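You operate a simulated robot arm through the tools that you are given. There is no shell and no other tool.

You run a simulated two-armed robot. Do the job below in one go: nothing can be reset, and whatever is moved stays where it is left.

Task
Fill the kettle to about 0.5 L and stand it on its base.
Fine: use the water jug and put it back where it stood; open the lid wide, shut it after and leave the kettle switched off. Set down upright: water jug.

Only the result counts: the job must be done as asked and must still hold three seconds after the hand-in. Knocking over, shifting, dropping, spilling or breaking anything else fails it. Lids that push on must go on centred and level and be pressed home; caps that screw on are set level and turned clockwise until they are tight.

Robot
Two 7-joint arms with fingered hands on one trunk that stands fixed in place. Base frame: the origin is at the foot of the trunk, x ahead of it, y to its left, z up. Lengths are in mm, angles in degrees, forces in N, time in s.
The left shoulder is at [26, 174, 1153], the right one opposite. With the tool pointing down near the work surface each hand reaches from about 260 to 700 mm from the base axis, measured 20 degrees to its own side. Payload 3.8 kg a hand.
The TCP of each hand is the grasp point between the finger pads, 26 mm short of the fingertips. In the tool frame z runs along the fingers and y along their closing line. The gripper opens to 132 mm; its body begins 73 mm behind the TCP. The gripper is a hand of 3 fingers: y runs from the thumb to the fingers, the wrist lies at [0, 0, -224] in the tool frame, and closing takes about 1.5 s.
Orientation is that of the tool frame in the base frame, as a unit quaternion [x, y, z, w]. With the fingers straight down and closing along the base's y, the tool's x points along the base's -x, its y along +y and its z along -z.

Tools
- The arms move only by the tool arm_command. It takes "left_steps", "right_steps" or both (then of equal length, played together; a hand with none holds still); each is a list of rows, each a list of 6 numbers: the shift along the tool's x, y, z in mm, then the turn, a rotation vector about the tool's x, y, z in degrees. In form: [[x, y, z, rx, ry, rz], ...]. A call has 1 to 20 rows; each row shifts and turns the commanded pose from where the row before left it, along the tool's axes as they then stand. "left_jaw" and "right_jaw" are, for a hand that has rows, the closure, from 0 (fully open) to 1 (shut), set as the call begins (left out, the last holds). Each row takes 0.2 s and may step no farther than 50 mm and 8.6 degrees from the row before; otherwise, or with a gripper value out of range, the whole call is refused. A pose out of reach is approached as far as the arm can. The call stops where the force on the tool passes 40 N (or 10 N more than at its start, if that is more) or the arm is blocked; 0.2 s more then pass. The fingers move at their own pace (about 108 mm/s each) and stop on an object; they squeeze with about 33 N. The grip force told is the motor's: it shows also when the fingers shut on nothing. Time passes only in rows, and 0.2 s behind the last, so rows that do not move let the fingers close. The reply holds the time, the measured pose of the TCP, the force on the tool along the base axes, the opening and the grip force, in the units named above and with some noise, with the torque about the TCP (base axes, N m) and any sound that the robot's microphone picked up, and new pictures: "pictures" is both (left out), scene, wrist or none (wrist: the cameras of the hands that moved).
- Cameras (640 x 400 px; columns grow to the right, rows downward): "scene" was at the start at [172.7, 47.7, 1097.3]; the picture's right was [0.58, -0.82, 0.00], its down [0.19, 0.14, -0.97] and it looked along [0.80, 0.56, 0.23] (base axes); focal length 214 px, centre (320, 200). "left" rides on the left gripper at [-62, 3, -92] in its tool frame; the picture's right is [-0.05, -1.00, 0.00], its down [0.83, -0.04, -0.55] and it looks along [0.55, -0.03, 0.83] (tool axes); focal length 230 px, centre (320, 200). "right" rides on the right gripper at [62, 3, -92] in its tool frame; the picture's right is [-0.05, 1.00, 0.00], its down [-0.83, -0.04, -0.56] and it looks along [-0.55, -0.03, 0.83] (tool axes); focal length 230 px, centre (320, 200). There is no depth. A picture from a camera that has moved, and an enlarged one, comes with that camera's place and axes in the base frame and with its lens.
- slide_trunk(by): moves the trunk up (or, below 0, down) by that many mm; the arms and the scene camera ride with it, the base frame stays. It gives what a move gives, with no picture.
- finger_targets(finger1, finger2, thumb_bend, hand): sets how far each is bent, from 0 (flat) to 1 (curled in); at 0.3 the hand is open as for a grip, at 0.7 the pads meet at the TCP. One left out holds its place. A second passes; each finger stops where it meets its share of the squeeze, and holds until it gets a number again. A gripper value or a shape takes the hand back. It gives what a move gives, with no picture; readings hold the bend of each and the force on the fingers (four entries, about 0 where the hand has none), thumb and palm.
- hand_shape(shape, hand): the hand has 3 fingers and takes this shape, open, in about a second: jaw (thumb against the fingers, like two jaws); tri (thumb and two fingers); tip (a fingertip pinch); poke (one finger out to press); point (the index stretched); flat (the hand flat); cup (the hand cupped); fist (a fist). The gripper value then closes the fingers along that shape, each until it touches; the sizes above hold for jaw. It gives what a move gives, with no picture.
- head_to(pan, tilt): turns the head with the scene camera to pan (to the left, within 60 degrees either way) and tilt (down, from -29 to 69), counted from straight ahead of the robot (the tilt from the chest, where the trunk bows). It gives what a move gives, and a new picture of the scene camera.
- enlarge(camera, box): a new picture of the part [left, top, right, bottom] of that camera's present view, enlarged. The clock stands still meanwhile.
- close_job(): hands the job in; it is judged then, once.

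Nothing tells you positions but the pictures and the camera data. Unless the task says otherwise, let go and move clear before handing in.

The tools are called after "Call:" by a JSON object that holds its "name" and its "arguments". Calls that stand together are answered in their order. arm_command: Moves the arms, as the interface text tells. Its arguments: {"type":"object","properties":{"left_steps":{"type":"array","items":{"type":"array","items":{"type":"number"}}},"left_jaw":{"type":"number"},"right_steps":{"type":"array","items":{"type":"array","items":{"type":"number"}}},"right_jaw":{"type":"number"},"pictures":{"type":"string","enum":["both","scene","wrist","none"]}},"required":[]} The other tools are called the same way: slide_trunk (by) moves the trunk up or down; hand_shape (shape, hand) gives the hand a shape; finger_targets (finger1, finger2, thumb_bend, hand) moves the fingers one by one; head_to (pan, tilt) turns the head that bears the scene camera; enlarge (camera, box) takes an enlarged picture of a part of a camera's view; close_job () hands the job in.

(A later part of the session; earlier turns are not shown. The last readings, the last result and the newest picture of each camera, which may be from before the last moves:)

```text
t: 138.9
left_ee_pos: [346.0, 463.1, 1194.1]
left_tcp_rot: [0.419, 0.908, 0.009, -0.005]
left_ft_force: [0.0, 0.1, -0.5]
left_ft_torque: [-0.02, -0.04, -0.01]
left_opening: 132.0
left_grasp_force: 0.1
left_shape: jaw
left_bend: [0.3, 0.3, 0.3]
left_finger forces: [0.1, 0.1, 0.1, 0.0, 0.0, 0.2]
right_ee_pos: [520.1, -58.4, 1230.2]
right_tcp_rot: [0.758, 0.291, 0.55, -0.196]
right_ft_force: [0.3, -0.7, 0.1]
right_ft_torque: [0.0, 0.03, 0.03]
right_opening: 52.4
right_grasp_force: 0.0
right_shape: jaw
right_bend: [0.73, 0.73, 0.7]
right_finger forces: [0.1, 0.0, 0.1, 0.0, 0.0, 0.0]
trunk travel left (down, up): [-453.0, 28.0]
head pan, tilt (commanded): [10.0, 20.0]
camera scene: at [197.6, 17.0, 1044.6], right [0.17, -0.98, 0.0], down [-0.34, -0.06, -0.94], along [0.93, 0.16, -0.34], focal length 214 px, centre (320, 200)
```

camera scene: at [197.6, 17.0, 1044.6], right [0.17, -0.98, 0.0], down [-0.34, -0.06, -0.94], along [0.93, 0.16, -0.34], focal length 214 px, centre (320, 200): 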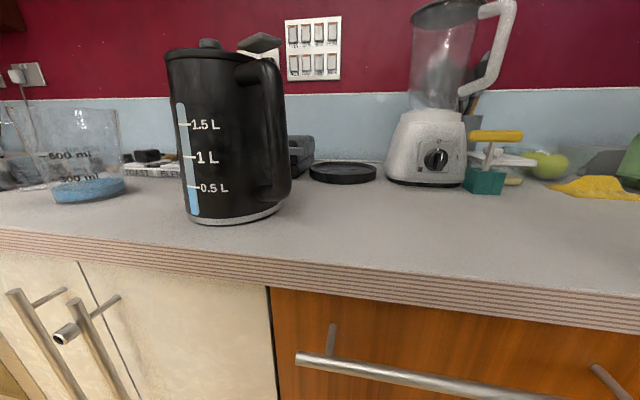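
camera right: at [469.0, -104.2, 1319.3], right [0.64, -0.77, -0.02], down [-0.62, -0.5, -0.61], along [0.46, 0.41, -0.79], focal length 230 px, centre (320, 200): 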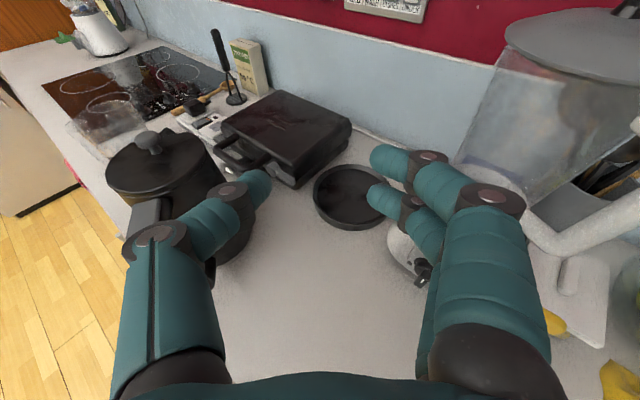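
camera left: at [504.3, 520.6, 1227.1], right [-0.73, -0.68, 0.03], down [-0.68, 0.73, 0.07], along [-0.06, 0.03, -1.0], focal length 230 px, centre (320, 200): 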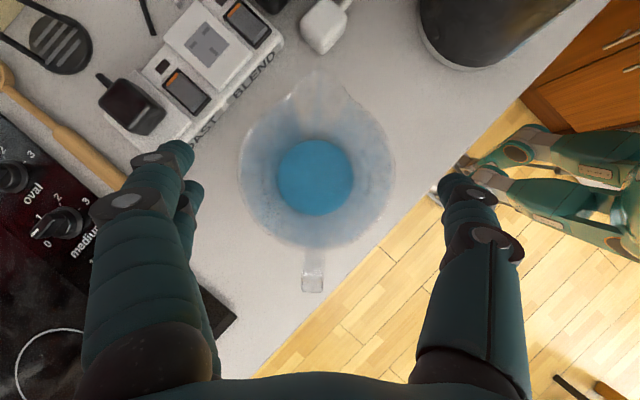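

The base plate is centred near [752, 55] with its rim top at z≈926 and about 165 mm across. I will check how far the left hand can open with flatter fingers, for gripping the kettle's 120 mm top.

Call:
{"name": "finger_targets", "arguments": {"hand": "left", "finger1": 0.2, "finger2": 0.2, "thumb_bend": 0.2}}

Call:
{"name": "enlarge", "arguments": {"camera": "left", "box": [0, 0, 640, 400]}}

```text
t: 139.9
left_ee_pos: [345.9, 463.6, 1193.8]
left_tcp_rot: [0.419, 0.908, 0.009, -0.005]
left_ft_force: [0.3, -0.1, 0.7]
left_ft_torque: [-0.05, 0.01, -0.05]
left_opening: 154.8
left_grasp_force: 0.1
left_shape: fingers
left_bend: [0.2, 0.2, 0.2]
left_finger forces: [0.0, 0.1, 0.0, 0.1, 0.1, 0.0]
right_ee_pos: [519.6, -58.4, 1231.0]
right_tcp_rot: [0.757, 0.291, 0.551, -0.196]
right_ft_force: [0.2, 0.0, 0.5]
right_ft_torque: [0.02, -0.02, -0.01]
right_opening: 52.4
right_grasp_force: 0.0
right_shape: jaw
right_bend: [0.73, 0.73, 0.7]
right_finger forces: [0.1, 0.0, 0.0, 0.1, 0.0, 0.0]
trunk travel left (down, up): [-453.0, 28.0]
head pan, tilt (commanded): [10.0, 20.0]
```

```text
1.00 times, centred on (320, 200) of left (not enlarged: the box is as wide or as high as the picture)
camera zoom: at [389.7, 418.0, 1284.6], right [-0.73, -0.69, -0.01], down [-0.57, 0.59, 0.57], along [-0.38, 0.42, -0.82], focal length 230 px, centre (320, 200)
```

zoom: 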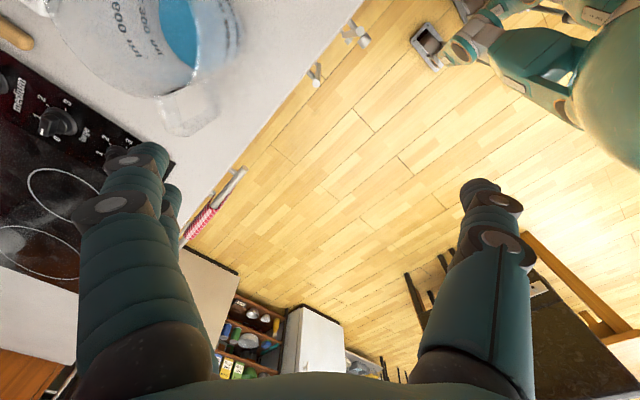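

With flatter fingers the left hand opens to 155 mm, plenty for the kettle's top. I will move the left hand above the kettle, turned so that it closes clear of handle and spout.

Call:
{"name": "arm_command", "arguments": {"left_steps": [[-36.9, -5.6, -3.75, 0, 0, 0], [-36.9, -5.6, -3.75, 0, 0, 0], [-36.9, -5.6, -3.75, 0, 0, 0], [-36.9, -5.6, -3.75, 0, 0, 0], [-36.9, -5.6, -3.75, 0, 0, 0], [-36.9, -5.6, -3.75, 0, 0, 0], [-36.9, -5.6, -3.75, 0, 0, 0], [-36.9, -5.6, -3.75, 0, 0, 0], [0, 0, 0, 0, 0, 7.6], [0, 0, 0, 0, 0, 7.6], [0, 0, 0, 0, 0, 7.6], [0, 0, 0, 0, 0, 7.6], [0, 0, 0, 0, 0, 7.6], [0, 0, 0, 0, 0, 7.6], [0, 0, 0, 0, 0, 7.6]], "pictures": "both"}}

Call:
{"name": "enlarge", "arguments": {"camera": "left", "box": [200, 0, 440, 200]}}

```text
t: 143.1
left_ee_pos: [504.2, 209.4, 1218.1]
left_tcp_rot: [0.782, 0.624, 0.006, -0.009]
left_ft_force: [-0.5, -0.2, -1.0]
left_ft_torque: [-0.02, 0.01, -0.03]
left_opening: 154.8
left_grasp_force: 0.2
left_shape: fingers
left_bend: [0.2, 0.2, 0.2]
left_finger forces: [0.0, 0.0, 0.1, 0.0, 0.1, 0.0]
right_ee_pos: [519.6, -59.6, 1230.9]
right_tcp_rot: [0.758, 0.291, 0.55, -0.195]
right_ft_force: [0.8, -0.1, 0.1]
right_ft_torque: [0.01, -0.03, -0.02]
right_opening: 52.5
right_grasp_force: 0.1
right_shape: jaw
right_bend: [0.73, 0.73, 0.7]
right_finger forces: [0.0, 0.0, 0.0, 0.1, 0.1, 0.0]
trunk travel left (down, up): [-453.0, 28.0]
head pan, tilt (commanded): [10.0, 20.0]
camera scene: at [197.6, 17.0, 1044.5], right [0.17, -0.98, 0.0], down [-0.34, -0.06, -0.94], along [0.93, 0.16, -0.34], focal length 214 px, centre (320, 200)
camera left: at [493.8, 147.9, 1308.9], right [-0.98, 0.17, 0.01], down [0.14, 0.81, 0.57], along [0.09, 0.56, -0.82], focal length 230 px, centre (320, 200)
```

scene: 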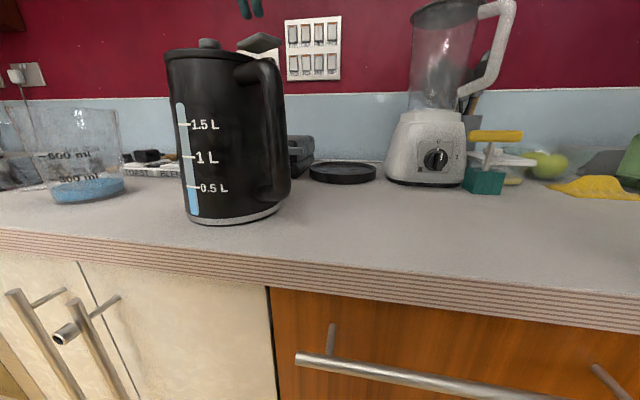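
left: 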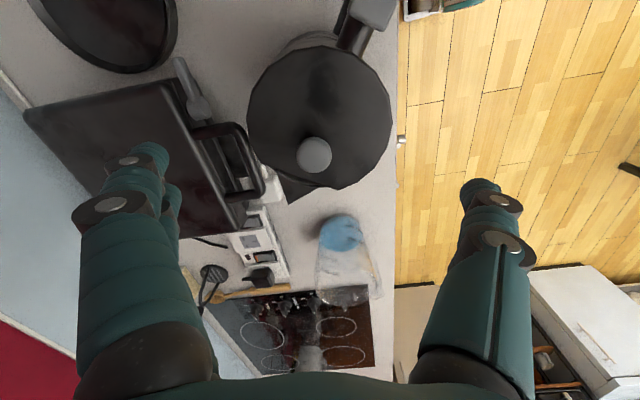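

```text
2.00 times, centred on (320, 100) of left
camera zoom: at [493.8, 147.9, 1308.9], right [-0.98, 0.17, 0.01], down [0.14, 0.81, 0.57], along [0.09, 0.56, -0.82], focal length 460 px, centre (320, 400)
```

zoom: 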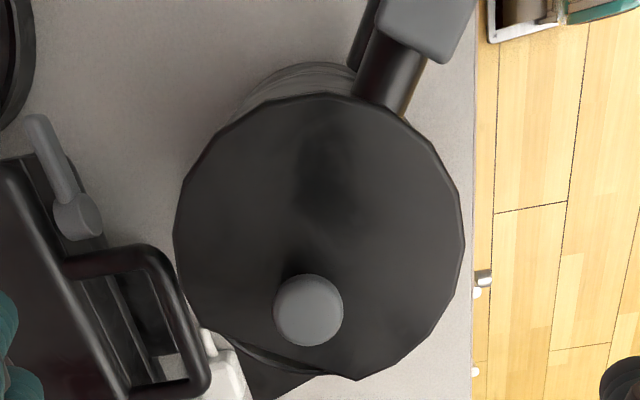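

The lid centre is at [503, 209], right under the hand. I will open slightly wider and descend part way.

Call:
{"name": "finger_targets", "arguments": {"hand": "left", "finger1": 0.14, "finger2": 0.14, "thumb_bend": 0.14}}

Call:
{"name": "arm_command", "arguments": {"left_steps": [[0.5, -1, 20, 0, 0, 0], [0, 0, 20, 0, 0, 0], [0, 0, 20, 0, 0, 0], [0, 0, 18, 0, 0, 0]], "pictures": "both"}}

```text
t: 144.1
left_ee_pos: [504.4, 209.7, 1218.3]
left_tcp_rot: [0.781, 0.624, 0.006, -0.009]
left_ft_force: [0.2, -0.2, -0.4]
left_ft_torque: [-0.02, 0.01, -0.01]
left_opening: 165.9
left_grasp_force: 0.1
left_shape: fingers
left_bend: [0.14, 0.14, 0.14]
left_finger forces: [0.1, 0.0, 0.0, 0.0, 0.1, 0.0]
right_ee_pos: [519.7, -58.2, 1230.6]
right_tcp_rot: [0.758, 0.291, 0.55, -0.195]
right_ft_force: [0.3, -0.1, -1.2]
right_ft_torque: [-0.04, 0.01, -0.02]
right_opening: 52.8
right_grasp_force: 0.1
right_shape: jaw
right_bend: [0.73, 0.73, 0.7]
right_finger forces: [0.0, 0.1, 0.0, 0.0, 0.0, 0.0]
trunk travel left (down, up): [-453.0, 28.0]
head pan, tilt (commanded): [10.0, 20.0]
```

```text
t: 145.1
left_ee_pos: [504.0, 211.7, 1140.3]
left_tcp_rot: [0.782, 0.624, 0.005, -0.009]
left_ft_force: [0.0, 0.8, 0.5]
left_ft_torque: [0.02, -0.01, -0.03]
left_opening: 165.8
left_grasp_force: 0.0
left_shape: fingers
left_bend: [0.14, 0.14, 0.14]
left_finger forces: [0.0, 0.0, 0.0, 0.1, 0.0, 0.0]
right_ee_pos: [519.8, -60.7, 1231.0]
right_tcp_rot: [0.758, 0.291, 0.55, -0.195]
right_ft_force: [-0.2, 0.2, 0.0]
right_ft_torque: [-0.02, -0.02, 0.0]
right_opening: 52.5
right_grasp_force: 0.2
right_shape: jaw
right_bend: [0.73, 0.73, 0.7]
right_finger forces: [0.0, 0.0, 0.0, 0.0, 0.0, 0.0]
trunk travel left (down, up): [-453.0, 28.0]
head pan, tilt (commanded): [10.0, 20.0]
camera scene: at [197.8, 17.0, 1044.5], right [0.17, -0.98, 0.0], down [-0.34, -0.06, -0.94], along [0.93, 0.16, -0.34], focal length 214 px, centre (320, 200)
camera left: at [493.2, 150.3, 1230.9], right [-0.99, 0.17, 0.01], down [0.14, 0.81, 0.57], along [0.09, 0.56, -0.82], focal length 230 px, centre (320, 200)
```

scene: 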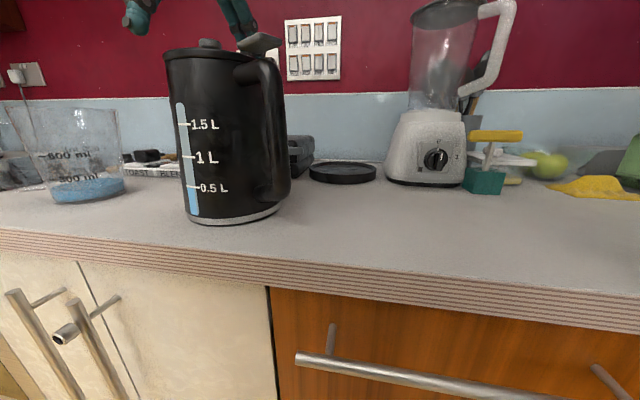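
left: 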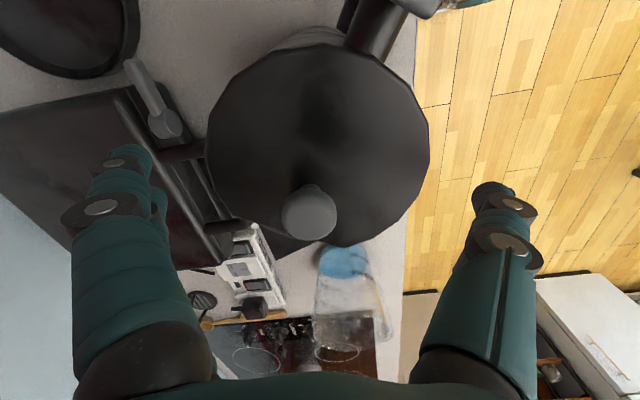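

Clear all round. Descending to the grip height, about 23 mm below the lid top.

Call:
{"name": "arm_command", "arguments": {"left_steps": [[-2, 0, 14, 0, 0, 0], [-1, 0, 15, 0, 0, 0], [-0.5, 0, 14, 0, 0, 0]], "pictures": "both"}}

Call:
{"name": "enlarge", "arguments": {"camera": "scene", "box": [120, 0, 320, 130]}}

```text
t: 145.9
left_ee_pos: [502.5, 209.3, 1096.6]
left_tcp_rot: [0.781, 0.625, 0.005, -0.009]
left_ft_force: [0.0, 1.2, 0.5]
left_ft_torque: [-0.01, 0.01, -0.01]
left_opening: 165.7
left_grasp_force: 0.0
left_shape: fingers
left_bend: [0.14, 0.14, 0.14]
left_finger forces: [0.1, 0.1, 0.1, 0.0, 0.0, 0.0]
right_ee_pos: [520.0, -59.9, 1230.6]
right_tcp_rot: [0.758, 0.291, 0.551, -0.195]
right_ft_force: [0.4, 0.2, -0.3]
right_ft_torque: [0.0, 0.04, 0.01]
right_opening: 52.2
right_grasp_force: 0.0
right_shape: jaw
right_bend: [0.73, 0.73, 0.7]
right_finger forces: [0.0, 0.0, 0.1, 0.0, 0.1, 0.1]
trunk travel left (down, up): [-453.0, 28.0]
head pan, tilt (commanded): [10.0, 20.0]
camera scene: at [197.8, 17.0, 1044.5], right [0.17, -0.98, 0.0], down [-0.34, -0.06, -0.94], along [0.93, 0.16, -0.34], focal length 214 px, centre (320, 200)
camera left: at [492.4, 147.9, 1187.5], right [-0.99, 0.17, 0.01], down [0.14, 0.81, 0.57], along [0.09, 0.56, -0.82], focal length 230 px, centre (320, 200)
```

scene: 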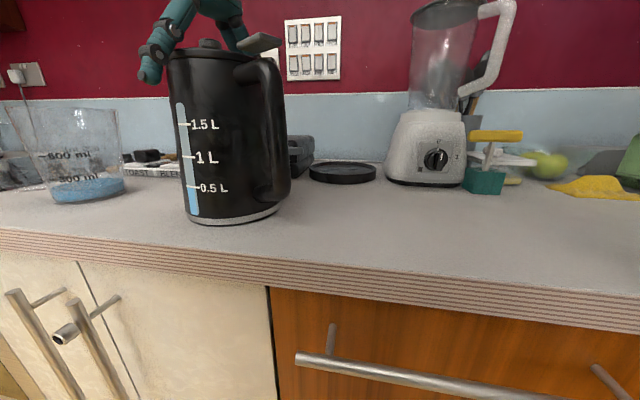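
left: 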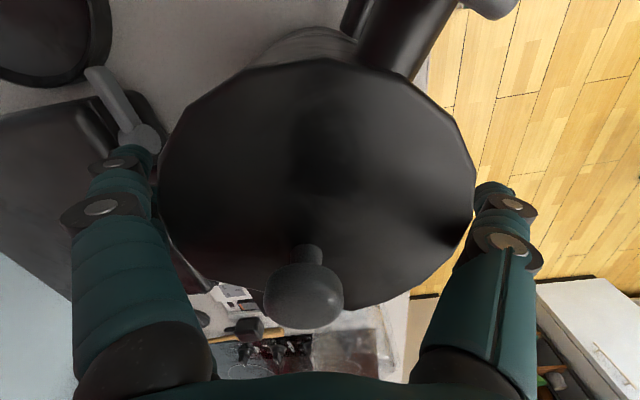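

```text
3.08 times, centred on (220, 65) of scene
camera zoom: at [197.8, 17.0, 1044.5], right [0.17, -0.98, 0.0], down [-0.34, -0.06, -0.94], along [0.93, 0.16, -0.34], focal length 660 px, centre (628, 615)
```

zoom: 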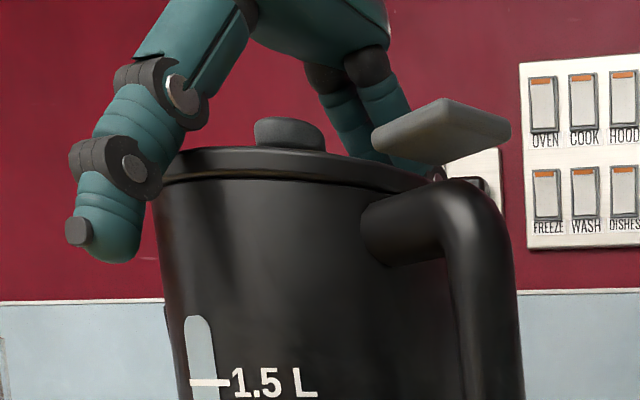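

The hand is around the kettle's top, with thumb and fingers below the lid edge. Closing now.

Call:
{"name": "arm_command", "arguments": {"left_steps": [[0, 0, 0, 0, 0, 0], [0, 0, 0, 0, 0, 0], [0, 0, 0, 0, 0, 0], [0, 0, 0, 0, 0, 0], [0, 0, 0, 0, 0, 0], [0, 0, 0, 0, 0, 0]], "left_jaw": 0.4, "pictures": "both"}}

Call:
{"name": "enlarge", "arguments": {"camera": "scene", "box": [120, 0, 320, 130]}}

```text
t: 147.3
left_ee_pos: [502.1, 210.3, 1096.1]
left_tcp_rot: [0.782, 0.624, 0.004, -0.01]
left_ft_force: [0.9, -0.1, 0.5]
left_ft_torque: [-0.02, -0.61, -0.06]
left_opening: 103.1
left_grasp_force: 32.9
left_shape: jaw
left_bend: [0.64, 0.67, 0.58]
left_finger forces: [35.1, 39.4, 0.0, 0.0, 73.6, 0.1]
right_ee_pos: [520.7, -58.9, 1230.5]
right_tcp_rot: [0.758, 0.291, 0.55, -0.195]
right_ft_force: [0.1, -0.1, 0.6]
right_ft_torque: [-0.01, 0.01, 0.03]
right_opening: 52.2
right_grasp_force: 0.1
right_shape: jaw
right_bend: [0.73, 0.73, 0.7]
right_finger forces: [0.0, 0.1, 0.0, 0.0, 0.0, 0.0]
trunk travel left (down, up): [-453.0, 28.0]
head pan, tilt (commanded): [10.0, 20.0]
camera scene: at [198.2, 17.0, 1044.4], right [0.17, -0.98, 0.0], down [-0.34, -0.06, -0.94], along [0.93, 0.16, -0.34], focal length 214 px, centre (320, 200)
camera left: at [493.0, 148.0, 1187.2], right [-0.99, 0.17, 0.01], down [0.14, 0.81, 0.57], along [0.09, 0.56, -0.82], focal length 230 px, centre (320, 200)
```

scene: 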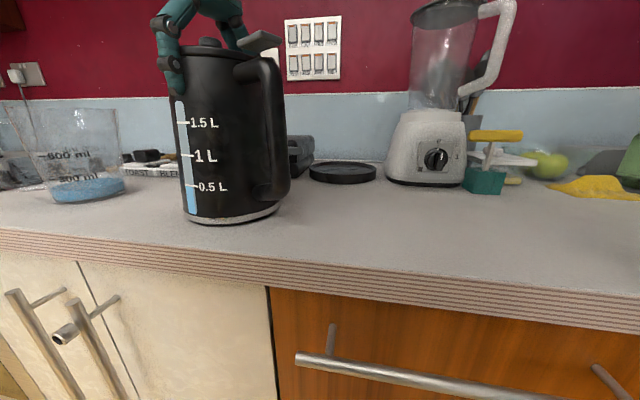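
left: 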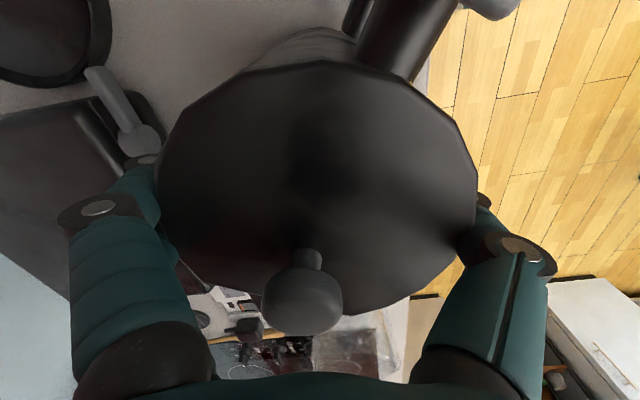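

```text
3.08 times, centred on (220, 65) of scene
camera zoom: at [198.2, 17.0, 1044.4], right [0.17, -0.98, 0.0], down [-0.34, -0.06, -0.94], along [0.93, 0.16, -0.34], focal length 660 px, centre (628, 615)
```

zoom: 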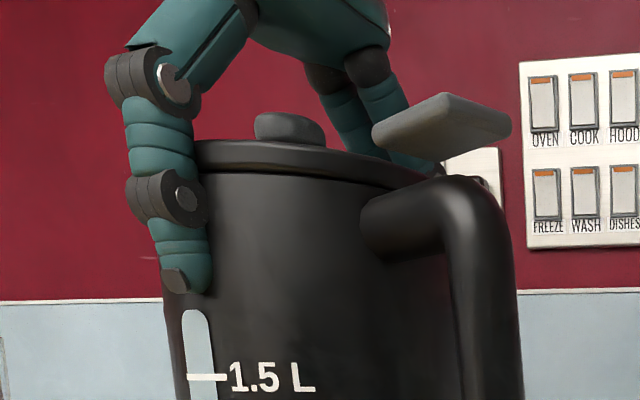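

Very firm hold: fingertips on the body below the lid, about 74 N each side. Test lift of 6 mm.

Call:
{"name": "arm_command", "arguments": {"left_steps": [[0, 0, -2, 0, 0, 0], [0, 0, -2, 0, 0, 0], [0, 0, -2, 0, 0, 0], [0, 0, 0, 0, 0, 0], [0, 0, 0, 0, 0, 0]], "pictures": "both"}}

Call:
{"name": "enlarge", "arguments": {"camera": "scene", "box": [140, 20, 320, 240]}}

```text
t: 148.5
left_ee_pos: [502.8, 210.1, 1102.9]
left_tcp_rot: [0.781, 0.625, 0.006, -0.009]
left_ft_force: [0.1, -0.5, -11.5]
left_ft_torque: [0.17, -0.13, -0.03]
left_opening: 102.5
left_grasp_force: 33.1
left_shape: jaw
left_bend: [0.65, 0.68, 0.58]
left_finger forces: [33.5, 38.1, 0.0, 0.0, 72.4, 0.1]
right_ee_pos: [519.9, -59.3, 1230.9]
right_tcp_rot: [0.758, 0.29, 0.551, -0.194]
right_ft_force: [-0.6, -0.3, -0.2]
right_ft_torque: [-0.04, 0.03, 0.0]
right_opening: 52.5
right_grasp_force: 0.0
right_shape: jaw
right_bend: [0.73, 0.73, 0.7]
right_finger forces: [0.1, 0.1, 0.0, 0.0, 0.0, 0.0]
trunk travel left (down, up): [-453.0, 28.0]
head pan, tilt (commanded): [10.0, 20.0]
camera scene: at [198.3, 17.2, 1044.4], right [0.17, -0.98, 0.0], down [-0.34, -0.06, -0.94], along [0.93, 0.16, -0.34], focal length 214 px, centre (320, 200)
camera left: at [493.0, 147.9, 1193.4], right [-0.99, 0.17, 0.01], down [0.14, 0.81, 0.57], along [0.09, 0.56, -0.82], focal length 230 px, centre (320, 200)
```

scene: 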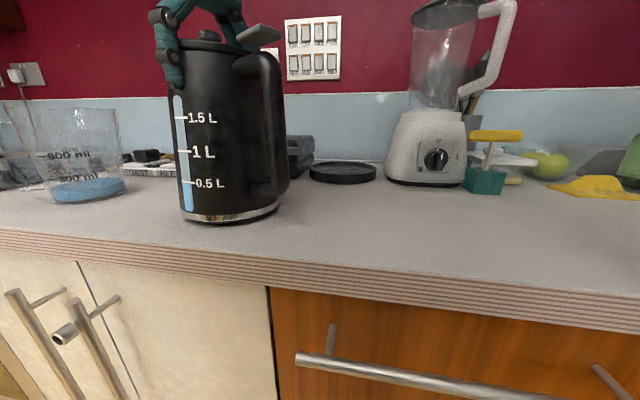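
left: 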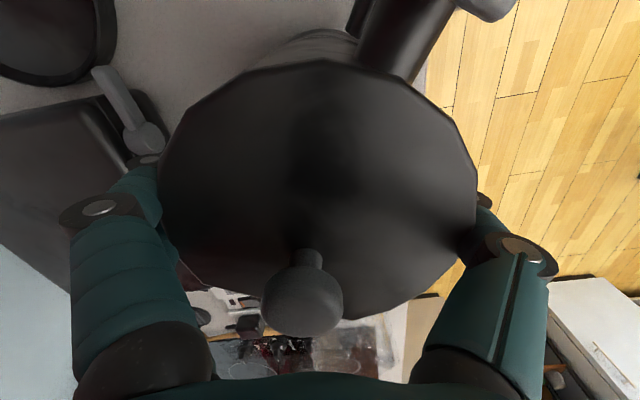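

```text
1.82 times, centred on (230, 130) of scene
camera zoom: at [198.3, 17.2, 1044.4], right [0.17, -0.98, 0.0], down [-0.34, -0.06, -0.94], along [0.93, 0.16, -0.34], focal length 390 px, centre (484, 327)
```

zoom: 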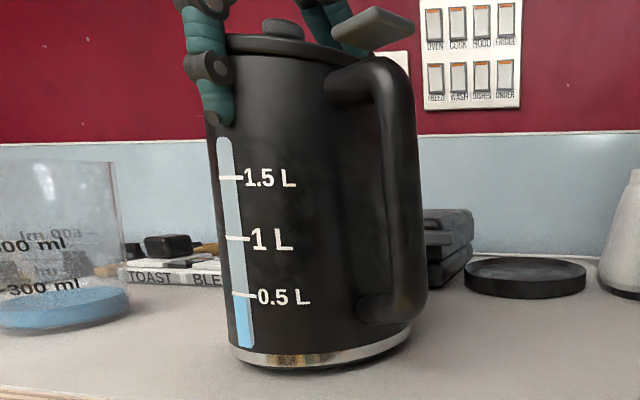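

The kettle lifts cleanly: 11.5 N in all, level, lid shut. I will move the right hand well away, and raise the kettle a bit more.

Call:
{"name": "arm_command", "arguments": {"left_steps": [[0, 0, -4, 0, 0, 0], [0, 0, -5, 0, 0, 0], [0, 0, -5, 0, 0, 0], [0, 0, -5, 0, 0, 0], [0, 0, -5, 0, 0, 0], [0, 0, 0, 0, 0, 0]], "right_steps": [[-8.1, 14.4, -33.6, 0, 0, 0], [-8.1, 14.4, -33.6, 0, 0, 0], [-8.1, 14.4, -33.6, 0, 0, 0], [-8.1, 14.4, -33.6, 0, 0, 0], [-8.1, 14.4, -33.6, 0, 0, 0], [-8.1, 14.4, -33.6, 0, 0, 0]], "pictures": "both"}}

```text
t: 149.9
left_ee_pos: [503.3, 209.2, 1127.3]
left_tcp_rot: [0.781, 0.624, 0.006, -0.009]
left_ft_force: [0.3, -0.9, -11.8]
left_ft_torque: [0.15, -0.15, 0.03]
left_opening: 102.0
left_grasp_force: 32.9
left_shape: jaw
left_bend: [0.65, 0.68, 0.58]
left_finger forces: [33.4, 37.9, 0.0, 0.1, 72.3, 0.0]
right_ee_pos: [421.8, -261.6, 1250.7]
right_tcp_rot: [0.757, 0.291, 0.551, -0.196]
right_ft_force: [-0.6, 0.3, -0.1]
right_ft_torque: [0.0, -0.02, -0.01]
right_opening: 52.3
right_grasp_force: 0.0
right_shape: jaw
right_bend: [0.73, 0.73, 0.7]
right_finger forces: [0.0, 0.1, 0.1, 0.0, 0.1, 0.1]
trunk travel left (down, up): [-453.0, 28.0]
head pan, tilt (commanded): [10.0, 20.0]
camera scene: at [197.9, 16.8, 1044.5], right [0.17, -0.98, 0.0], down [-0.34, -0.06, -0.94], along [0.93, 0.16, -0.34], focal length 214 px, centre (320, 200)
camera right: at [370.6, -305.6, 1338.9], right [0.64, -0.76, -0.02], down [-0.61, -0.5, -0.61], along [0.46, 0.41, -0.79], focal length 230 px, centre (320, 200)
camera left: at [492.6, 146.9, 1217.5], right [-0.99, 0.17, 0.01], down [0.14, 0.81, 0.57], along [0.09, 0.56, -0.82], focal length 230 px, centre (320, 200)
```

scene: 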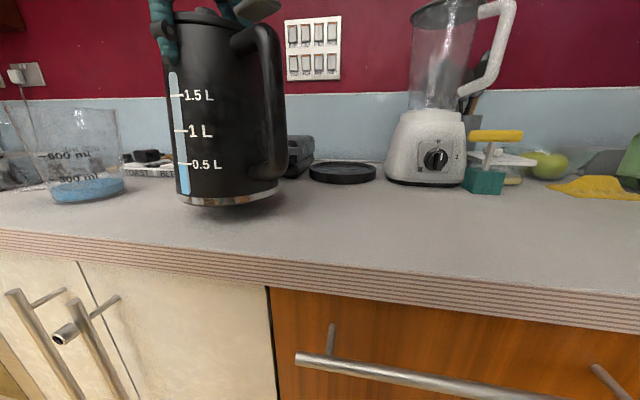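
right: 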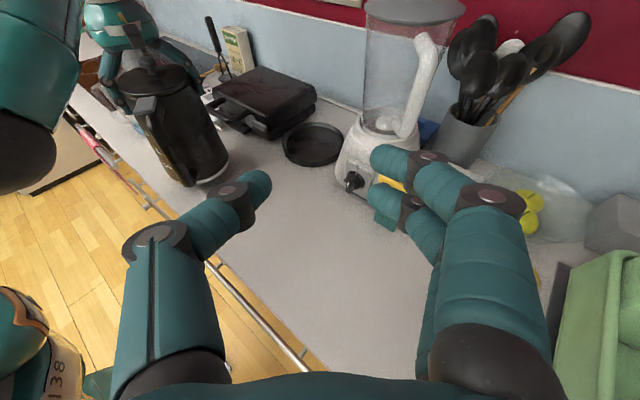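
left: 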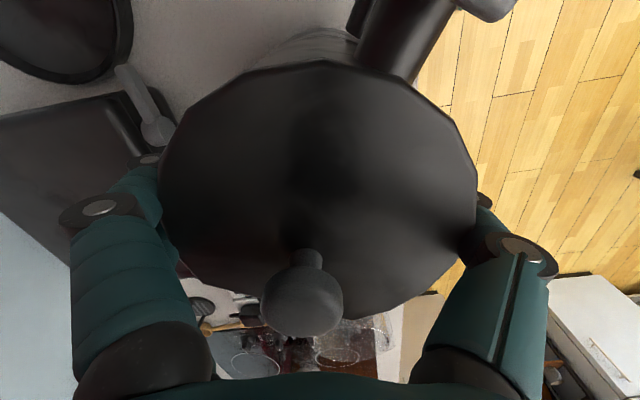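

Kettle raised 30 mm and steady. I will carry it sideways to the empty stretch of counter in front of the base.

Call:
{"name": "arm_command", "arguments": {"left_steps": [[-12, 4, 0, 0, 0, 0], [-22, 7.5, 0, 0, 0, 0], [-24, 8, 0, 0, 0, 0], [-24, 8, 0, 0, 0, 0], [-24, 8, 0, 0, 0, 0], [-24, 8, 0, 0, 0, 0], [-16, 5.4, 0, 0, 0, 0], [-10, 4, 0, 0, 0, 0], [0, 0, 0, 0, 0, 0]], "pictures": "both"}}

```text
t: 151.9
left_ee_pos: [519.1, 46.3, 1122.7]
left_tcp_rot: [0.781, 0.624, 0.005, -0.009]
left_ft_force: [-0.1, 0.3, -11.7]
left_ft_torque: [0.16, -0.16, 0.0]
left_opening: 102.3
left_grasp_force: 32.8
left_shape: jaw
left_bend: [0.65, 0.68, 0.58]
left_finger forces: [33.4, 37.7, 0.0, 0.0, 71.8, 0.0]
right_ee_pos: [423.2, -260.1, 1250.6]
right_tcp_rot: [0.758, 0.29, 0.551, -0.195]
right_ft_force: [-0.2, -0.3, -0.9]
right_ft_torque: [0.04, -0.02, 0.0]
right_opening: 52.6
right_grasp_force: 0.1
right_shape: jaw
right_bend: [0.73, 0.73, 0.7]
right_finger forces: [0.0, 0.1, 0.0, 0.1, 0.1, 0.0]
trunk travel left (down, up): [-453.0, 28.0]
head pan, tilt (commanded): [10.0, 20.0]
camera scene: at [198.3, 17.1, 1044.4], right [0.17, -0.98, 0.0], down [-0.34, -0.06, -0.94], along [0.93, 0.16, -0.34], focal length 214 px, centre (320, 200)
camera left: at [510.0, -17.1, 1214.1], right [-0.99, 0.17, 0.01], down [0.14, 0.81, 0.57], along [0.09, 0.56, -0.82], focal length 230 px, centre (320, 200)
```

scene: 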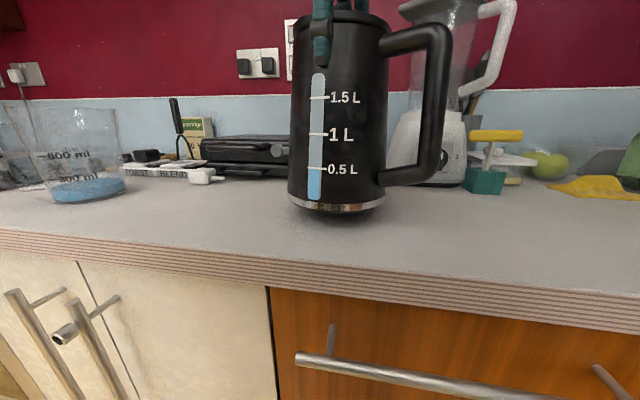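
left: 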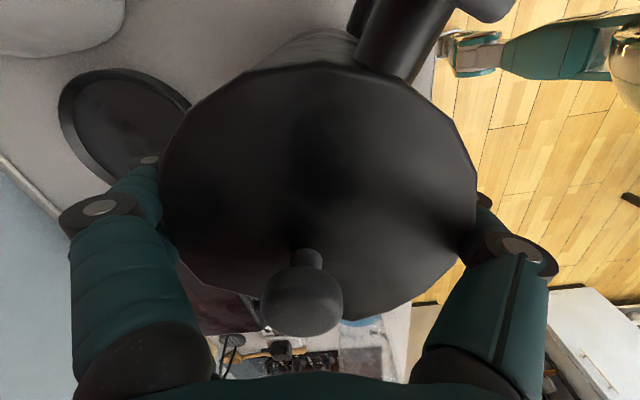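

Steady in the air at the clear spot. I will now turn the kettle about its axis by 103° so that its handle points away from me.

Call:
{"name": "arm_command", "arguments": {"left_steps": [[0, 0, 0, 0, 0, -3], [0, 0, 0, 0, 0, -5], [0, 0, 0, 0, 0, -6], [0, 0, 0, 0, 0, -6], [0, 0, 0, 0, 0, -6], [0, 0, 0, 0, 0, -6], [0, 0, 0, 0, 0, -6], [0, 0, 0, 0, 0, -6], [0, 0, 0, 0, 0, -6], [0, 0, 0, 0, 0, -6], [0, 0, 0, 0, 0, -6], [0, 0, 0, 0, 0, -6], [0, 0, 0, 0, 0, -6], [0, 0, 0, 0, 0, -6], [0, 0, 0, 0, 0, -6], [0, 0, 0, 0, 0, -6], [0, 0, 0, 0, 0, -6], [0, 0, 0, 0, 0, -5], [0, 0, 0, 0, 0, 0]], "pictures": "both"}}

```text
t: 155.9
left_ee_pos: [519.7, 44.8, 1122.8]
left_tcp_rot: [-0.002, 1.0, 0.011, -0.003]
left_ft_force: [-0.3, -1.4, -11.6]
left_ft_torque: [0.07, 0.2, -0.01]
left_opening: 101.8
left_grasp_force: 32.7
left_shape: jaw
left_bend: [0.65, 0.68, 0.58]
left_finger forces: [33.3, 37.8, 0.0, 0.0, 71.9, 0.1]
right_ee_pos: [423.0, -260.5, 1250.3]
right_tcp_rot: [0.758, 0.291, 0.55, -0.196]
right_ft_force: [-0.5, 0.2, -0.5]
right_ft_torque: [0.0, 0.0, -0.01]
right_opening: 52.5
right_grasp_force: 0.2
right_shape: jaw
right_bend: [0.73, 0.73, 0.7]
right_finger forces: [0.0, 0.0, 0.0, 0.0, 0.1, 0.0]
trunk travel left (down, up): [-453.0, 28.0]
head pan, tilt (commanded): [10.0, 20.0]
camera scene: at [198.3, 17.0, 1044.4], right [0.17, -0.98, 0.0], down [-0.34, -0.06, -0.94], along [0.93, 0.16, -0.34], focal length 214 px, centre (320, 200)
camera left: at [582.1, 47.4, 1215.2], right [0.06, -1.0, -0.02], down [-0.83, -0.06, 0.56], along [-0.56, -0.01, -0.83], focal length 230 px, centre (320, 200)
```

scene: 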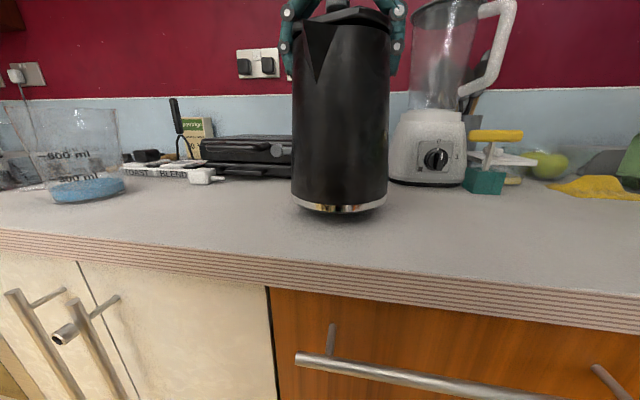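
left: 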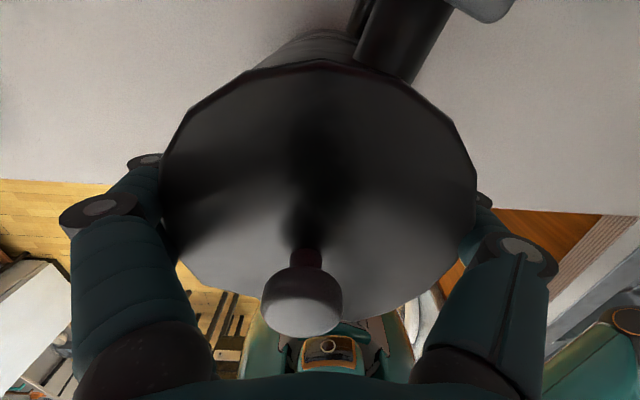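

Turned; the handle now points away. The rotation left the kettle about 2° off level, so I correct that and then lower it to the counter.

Call:
{"name": "arm_command", "arguments": {"left_steps": [[0, 0, 0, 1.7, 0.75, 0], [0, 0, 5, 0, 0, 0], [0, 0, 6, 0, 0, 0], [0, 0, 6, 0, 0, 0], [0, 0, 4, 0, 0, 0], [0, 0, 2, 0, 0, 0], [0, 0, 0, 0, 0, 0]], "pictures": "scene"}}

Call:
{"name": "enlarge", "arguments": {"camera": "scene", "box": [260, 0, 440, 230]}}

```text
t: 157.5
left_ee_pos: [519.8, 44.7, 1100.6]
left_tcp_rot: [-0.002, 1.0, -0.004, -0.008]
left_ft_force: [-0.1, -1.0, -9.2]
left_ft_torque: [0.19, 0.25, 0.0]
left_opening: 102.0
left_grasp_force: 32.8
left_shape: jaw
left_bend: [0.65, 0.68, 0.58]
left_finger forces: [33.0, 37.6, 0.0, 0.0, 71.8, 0.1]
right_ee_pos: [421.7, -260.5, 1249.2]
right_tcp_rot: [0.758, 0.291, 0.55, -0.195]
right_ft_force: [-1.3, -0.2, -0.4]
right_ft_torque: [0.0, -0.01, -0.02]
right_opening: 52.5
right_grasp_force: 0.0
right_shape: jaw
right_bend: [0.73, 0.73, 0.7]
right_finger forces: [0.0, 0.0, 0.0, 0.0, 0.1, 0.0]
trunk travel left (down, up): [-453.0, 28.0]
head pan, tilt (commanded): [10.0, 20.0]
camera scene: at [198.2, 16.9, 1044.5], right [0.17, -0.98, 0.0], down [-0.34, -0.06, -0.94], along [0.93, 0.16, -0.34], focal length 214 px, centre (320, 200)
```

scene: 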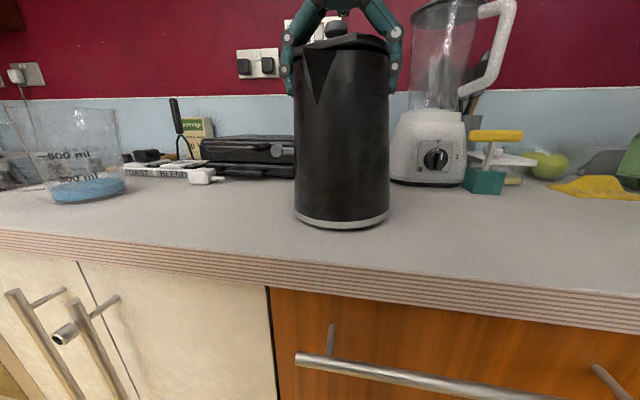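

```text
1.74 times, centred on (350, 115) of scene
camera zoom: at [198.2, 16.9, 1044.5], right [0.17, -0.98, 0.0], down [-0.34, -0.06, -0.94], along [0.93, 0.16, -0.34], focal length 373 px, centre (268, 348)
```

zoom: 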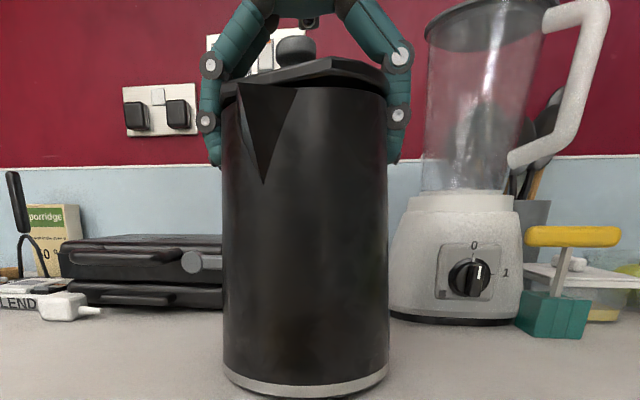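

Nearly down. Lowering in 1 mm steps until the counter takes the weight.

Call:
{"name": "arm_command", "arguments": {"left_steps": [[0, 0, 1, 0, 0, 0], [0, 0, 1, 0, 0, 0], [0, 0, 1, 0, 0, 0], [0, 0, 0, 0, 0, 0]], "pictures": "none"}}

```text
t: 158.5
left_ee_pos: [518.9, 44.8, 1098.8]
left_tcp_rot: [-0.001, 1.0, -0.004, -0.007]
left_ft_force: [0.3, -3.7, 3.6]
left_ft_torque: [0.37, 0.1, -0.04]
left_opening: 101.7
left_grasp_force: 33.0
left_shape: jaw
left_bend: [0.65, 0.69, 0.58]
left_finger forces: [31.0, 34.9, 0.1, 0.1, 70.6, 0.1]
right_ee_pos: [420.6, -261.0, 1250.2]
right_tcp_rot: [0.757, 0.292, 0.55, -0.196]
right_ft_force: [0.2, -0.5, -0.3]
right_ft_torque: [0.0, 0.0, -0.02]
right_opening: 52.4
right_grasp_force: 0.0
right_shape: jaw
right_bend: [0.73, 0.73, 0.7]
right_finger forces: [0.0, 0.0, 0.0, 0.1, 0.1, 0.0]
trunk travel left (down, up): [-453.0, 28.0]
head pan, tilt (commanded): [10.0, 20.0]
```

On the counter. I will open the fingers wide and look at the lid.

Call:
{"name": "finger_targets", "arguments": {"hand": "left", "finger1": 0.14, "finger2": 0.14, "thumb_bend": 0.14}}

Call:
{"name": "enlarge", "arguments": {"camera": "scene", "box": [270, 0, 420, 100]}}

Call:
{"name": "enlarge", "arguments": {"camera": "left", "box": [0, 0, 640, 400]}}

```text
t: 159.5
left_ee_pos: [517.6, 45.2, 1097.8]
left_tcp_rot: [-0.002, 1.0, -0.004, -0.008]
left_ft_force: [1.8, 0.1, -0.4]
left_ft_torque: [-0.01, 0.0, 0.0]
left_opening: 166.1
left_grasp_force: 0.5
left_shape: fingers
left_bend: [0.14, 0.14, 0.14]
left_finger forces: [0.1, 0.1, 0.1, 0.0, 0.1, 0.0]
right_ee_pos: [421.3, -261.2, 1250.6]
right_tcp_rot: [0.758, 0.292, 0.55, -0.196]
right_ft_force: [1.2, 1.0, -0.5]
right_ft_torque: [0.0, -0.02, -0.01]
right_opening: 52.6
right_grasp_force: 0.1
right_shape: jaw
right_bend: [0.73, 0.73, 0.7]
right_finger forces: [0.0, 0.0, 0.1, 0.0, 0.0, 0.0]
trunk travel left (down, up): [-453.0, 28.0]
head pan, tilt (commanded): [10.0, 20.0]
```

```text
4.00 times, centred on (345, 50) of scene
camera zoom: at [197.7, 16.8, 1044.5], right [0.17, -0.98, 0.0], down [-0.34, -0.06, -0.94], along [0.93, 0.16, -0.34], focal length 858 px, centre (220, 800)
```

zoom: 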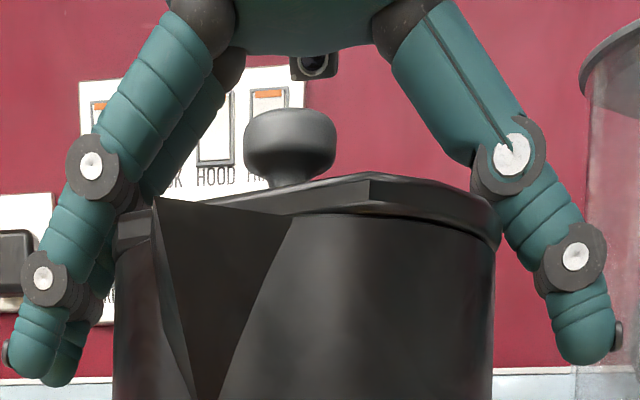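

```text
1.00 times, centred on (320, 200) of left (not enlarged: the box is as wide or as high as the picture)
camera zoom: at [582.1, 49.8, 1188.6], right [0.06, -1.0, 0.01], down [-0.82, -0.04, 0.57], along [-0.57, -0.04, -0.82], focal length 230 px, centre (320, 200)
```

zoom: 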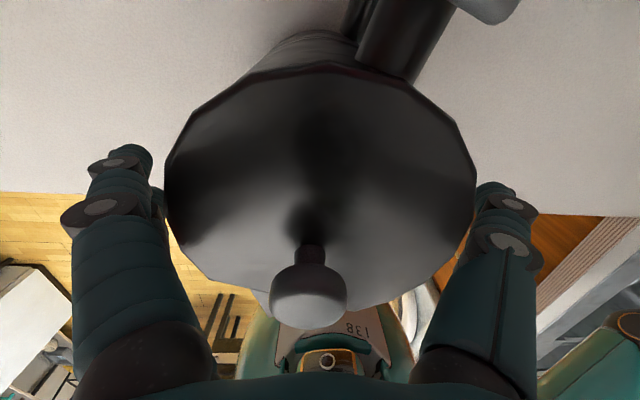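

The lid is fully shut. Now I lean the open hand 40° back toward me around the kettle's top, so the arm can reach the base.

Call:
{"name": "arm_command", "arguments": {"left_steps": [[3.6, 0.1, 0.8, 0, -5, 0], [3.6, 0.1, 0.8, 0, -5, 0], [3.6, 0.1, 0.8, 0, -5, 0], [0, 0, 0, 0, -5, 0], [0, 0, 0, 0, -5, 0], [0, 0, 0, 0, -5, 0], [0, 0, 0, 0, -5, 0], [0, 0, 0, 0, -5, 0]], "pictures": "both"}}

Call:
{"name": "enlarge", "arguments": {"camera": "scene", "box": [250, 0, 450, 130]}}

```text
t: 161.3
left_ee_pos: [584.9, 100.8, 1143.1]
left_tcp_rot: [-0.004, 0.942, -0.003, 0.335]
left_ft_force: [-0.1, -0.5, -0.1]
left_ft_torque: [-0.03, 0.0, -0.04]
left_opening: 165.7
left_grasp_force: 0.2
left_shape: fingers
left_bend: [0.14, 0.14, 0.14]
left_finger forces: [0.1, 0.1, 0.1, 0.0, 0.0, 0.1]
left hand out of reach, approached as far as the arm can: row 2, 3, 4, 5, 6, 7, 8
right_ee_pos: [421.7, -259.0, 1250.6]
right_tcp_rot: [0.758, 0.291, 0.55, -0.195]
right_ft_force: [-0.1, 0.4, -0.2]
right_ft_torque: [-0.01, -0.01, 0.0]
right_opening: 52.8
right_grasp_force: 0.1
right_shape: jaw
right_bend: [0.73, 0.73, 0.7]
right_finger forces: [0.0, 0.1, 0.0, 0.0, 0.1, 0.0]
trunk travel left (down, up): [-453.0, 28.0]
head pan, tilt (commanded): [10.0, 20.0]
camera scene: at [197.6, 17.0, 1044.5], right [0.17, -0.98, 0.0], down [-0.34, -0.06, -0.94], along [0.93, 0.16, -0.34], focal length 214 px, centre (320, 200)
camera left: at [575.4, 104.7, 1253.7], right [0.04, -1.0, 0.04], down [-0.99, -0.05, -0.09], along [0.09, -0.04, -0.99], focal length 230 px, centre (320, 200)
```

scene: 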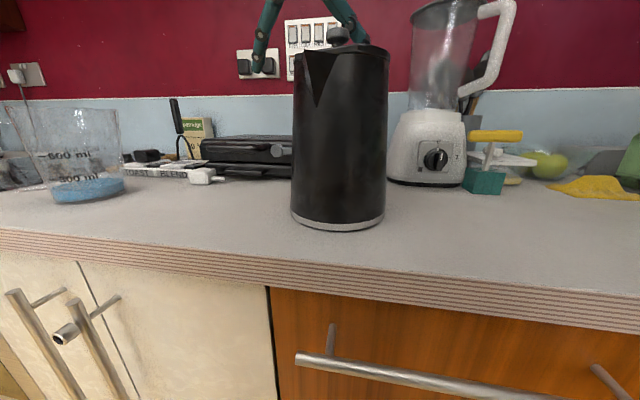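
left: 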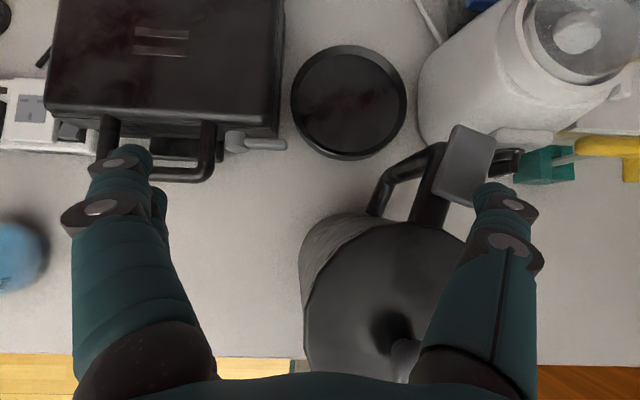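

```text
3.08 times, centred on (350, 65) of scene
camera zoom: at [197.6, 17.0, 1044.5], right [0.17, -0.98, 0.0], down [-0.34, -0.06, -0.94], along [0.93, 0.16, -0.34], focal length 660 px, centre (228, 615)
```

zoom: 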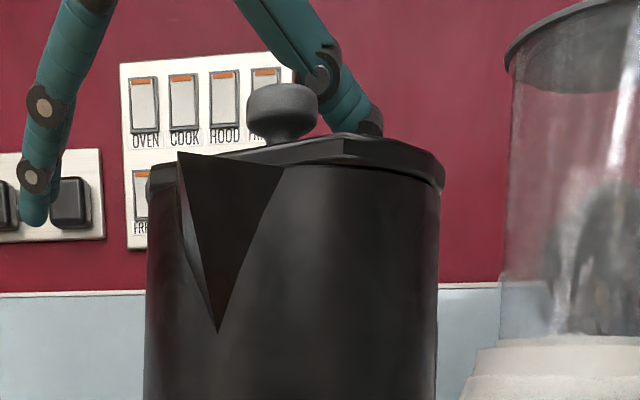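

The arm cannot reach that exact lean there; it ended 10 cm off and the kettle got nudged slightly, still upright. I will raise the hand straight up first, clear of the kettle.

Call:
{"name": "arm_command", "arguments": {"left_steps": [[-16, 0, -19.2, 0, 0, 0], [-16, 0, -19.2, 0, 0, 0], [-16, 0, -19.2, 0, 0, 0], [-16, 0, -19.2, 0, 0, 0]], "pictures": "both"}}

```text
t: 162.3
left_ee_pos: [586.7, 99.8, 1245.2]
left_tcp_rot: [-0.004, 0.942, -0.004, 0.335]
left_ft_force: [-0.4, 0.4, -0.4]
left_ft_torque: [-0.01, 0.01, 0.0]
left_opening: 166.3
left_grasp_force: 0.2
left_shape: fingers
left_bend: [0.14, 0.14, 0.14]
left_finger forces: [0.0, 0.1, 0.0, 0.0, 0.1, 0.0]
right_ee_pos: [420.3, -259.7, 1250.4]
right_tcp_rot: [0.758, 0.292, 0.55, -0.195]
right_ft_force: [-0.8, 0.6, 0.0]
right_ft_torque: [0.01, 0.01, 0.0]
right_opening: 52.4
right_grasp_force: 0.1
right_shape: jaw
right_bend: [0.73, 0.73, 0.7]
right_finger forces: [0.1, 0.1, 0.0, 0.0, 0.0, 0.1]
trunk travel left (down, up): [-453.0, 28.0]
head pan, tilt (commanded): [10.0, 20.0]
camera scene: at [197.7, 17.0, 1044.5], right [0.17, -0.98, 0.0], down [-0.34, -0.06, -0.94], along [0.93, 0.16, -0.34], focal length 214 px, centre (320, 200)
camera left: at [576.6, 104.2, 1353.3], right [0.04, -1.0, 0.04], down [-0.99, -0.05, -0.09], along [0.09, -0.04, -0.99], focal length 230 px, centre (320, 200)
```

scene: 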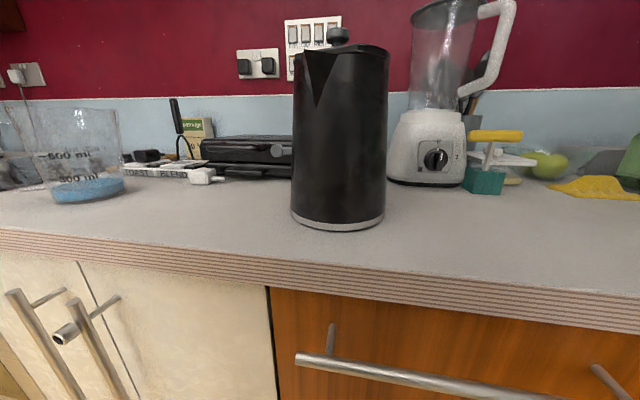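
left: 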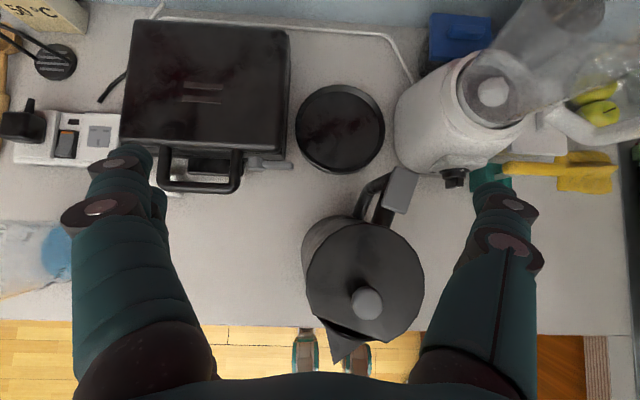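

From above I get a clear view: kettle at [518, 46], base at about [756, 55]. Let me zoom to measure the base plate's rim against the kettle bottom.

Call:
{"name": "enlarge", "arguments": {"camera": "left", "box": [280, 70, 440, 200]}}

Call:
{"name": "enlarge", "arguments": {"camera": "right", "box": [180, 60, 420, 220]}}

```text
3.08 times, centred on (360, 135) of left
camera zoom: at [576.6, 104.2, 1353.3], right [0.04, -1.0, 0.04], down [-0.99, -0.05, -0.09], along [0.09, -0.04, -0.99], focal length 708 px, centre (197, 400)
```

zoom: 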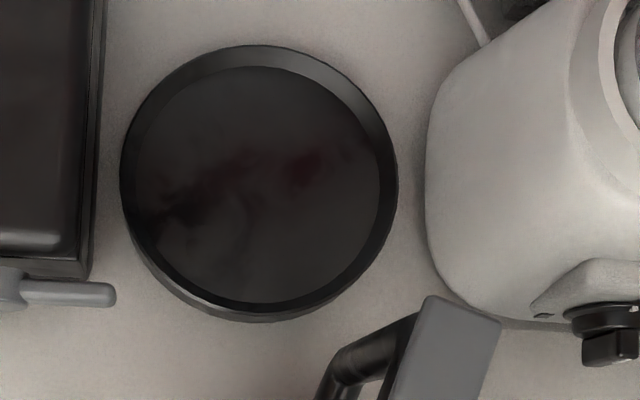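

```text
2.50 times, centred on (300, 140) of right
camera zoom: at [370.8, -305.2, 1338.9], right [0.64, -0.77, -0.02], down [-0.61, -0.5, -0.61], along [0.46, 0.41, -0.79], focal length 575 px, centre (370, 350)
```

zoom: 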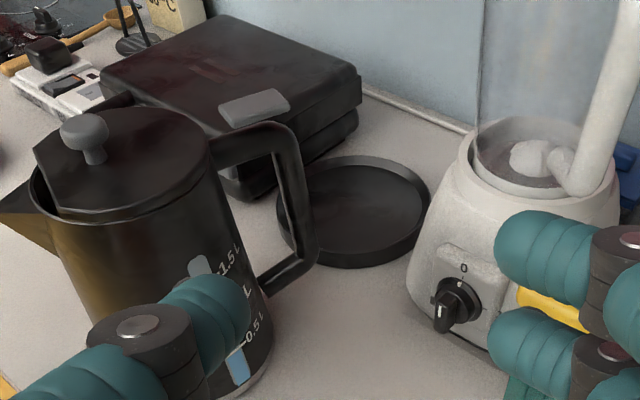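

The base is a shallow dish about 155 mm inside, and the kettle's foot about 148 mm, so placing must be accurate to ~3 mm. I will first test, empty-handed, whether the left arm can reach over the base with this lean.

Call:
{"name": "arm_command", "arguments": {"left_steps": [[-15.1, -7.5, 20, 0, 0, 0], [-15.1, -7.5, 22.5, 0, 0, 0], [-15.1, -7.5, 22.5, 0, 0, 0], [-15.1, -7.5, 22.5, 0, 0, 0], [-15.1, -7.5, 22.5, 0, 0, 0], [-15.1, -7.5, 22.5, 0, 0, 0]], "pictures": "both"}}

```text
t: 163.7
left_ee_pos: [741.8, 56.8, 1197.6]
left_tcp_rot: [-0.003, 0.942, -0.003, 0.334]
left_ft_force: [0.5, 0.2, -0.3]
left_ft_torque: [0.0, 0.03, 0.0]
left_opening: 166.0
left_grasp_force: 0.0
left_shape: fingers
left_bend: [0.14, 0.14, 0.14]
left_finger forces: [0.0, 0.0, 0.0, 0.0, 0.0, 0.0]
right_ee_pos: [422.5, -258.9, 1251.4]
right_tcp_rot: [0.758, 0.292, 0.55, -0.196]
right_ft_force: [0.3, 0.1, -0.5]
right_ft_torque: [0.02, 0.01, 0.0]
right_opening: 52.6
right_grasp_force: 0.0
right_shape: jaw
right_bend: [0.73, 0.73, 0.7]
right_finger forces: [0.1, 0.0, 0.0, 0.0, 0.0, 0.1]
trunk travel left (down, up): [-453.0, 28.0]
head pan, tilt (commanded): [10.0, 20.0]
camera scene: at [198.2, 17.5, 1044.4], right [0.17, -0.98, 0.0], down [-0.34, -0.06, -0.94], along [0.93, 0.16, -0.34], focal length 214 px, centre (320, 200)
camera left: at [732.1, 61.0, 1307.9], right [0.05, -1.0, 0.04], down [-0.99, -0.05, -0.09], along [0.09, -0.04, -0.99], focal length 230 px, centre (320, 200)
```

scene: 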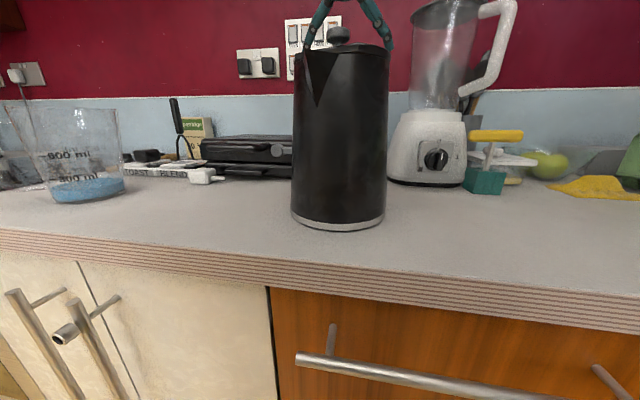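
left: 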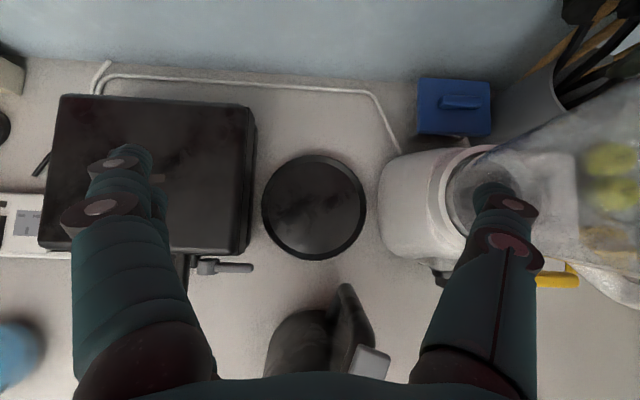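

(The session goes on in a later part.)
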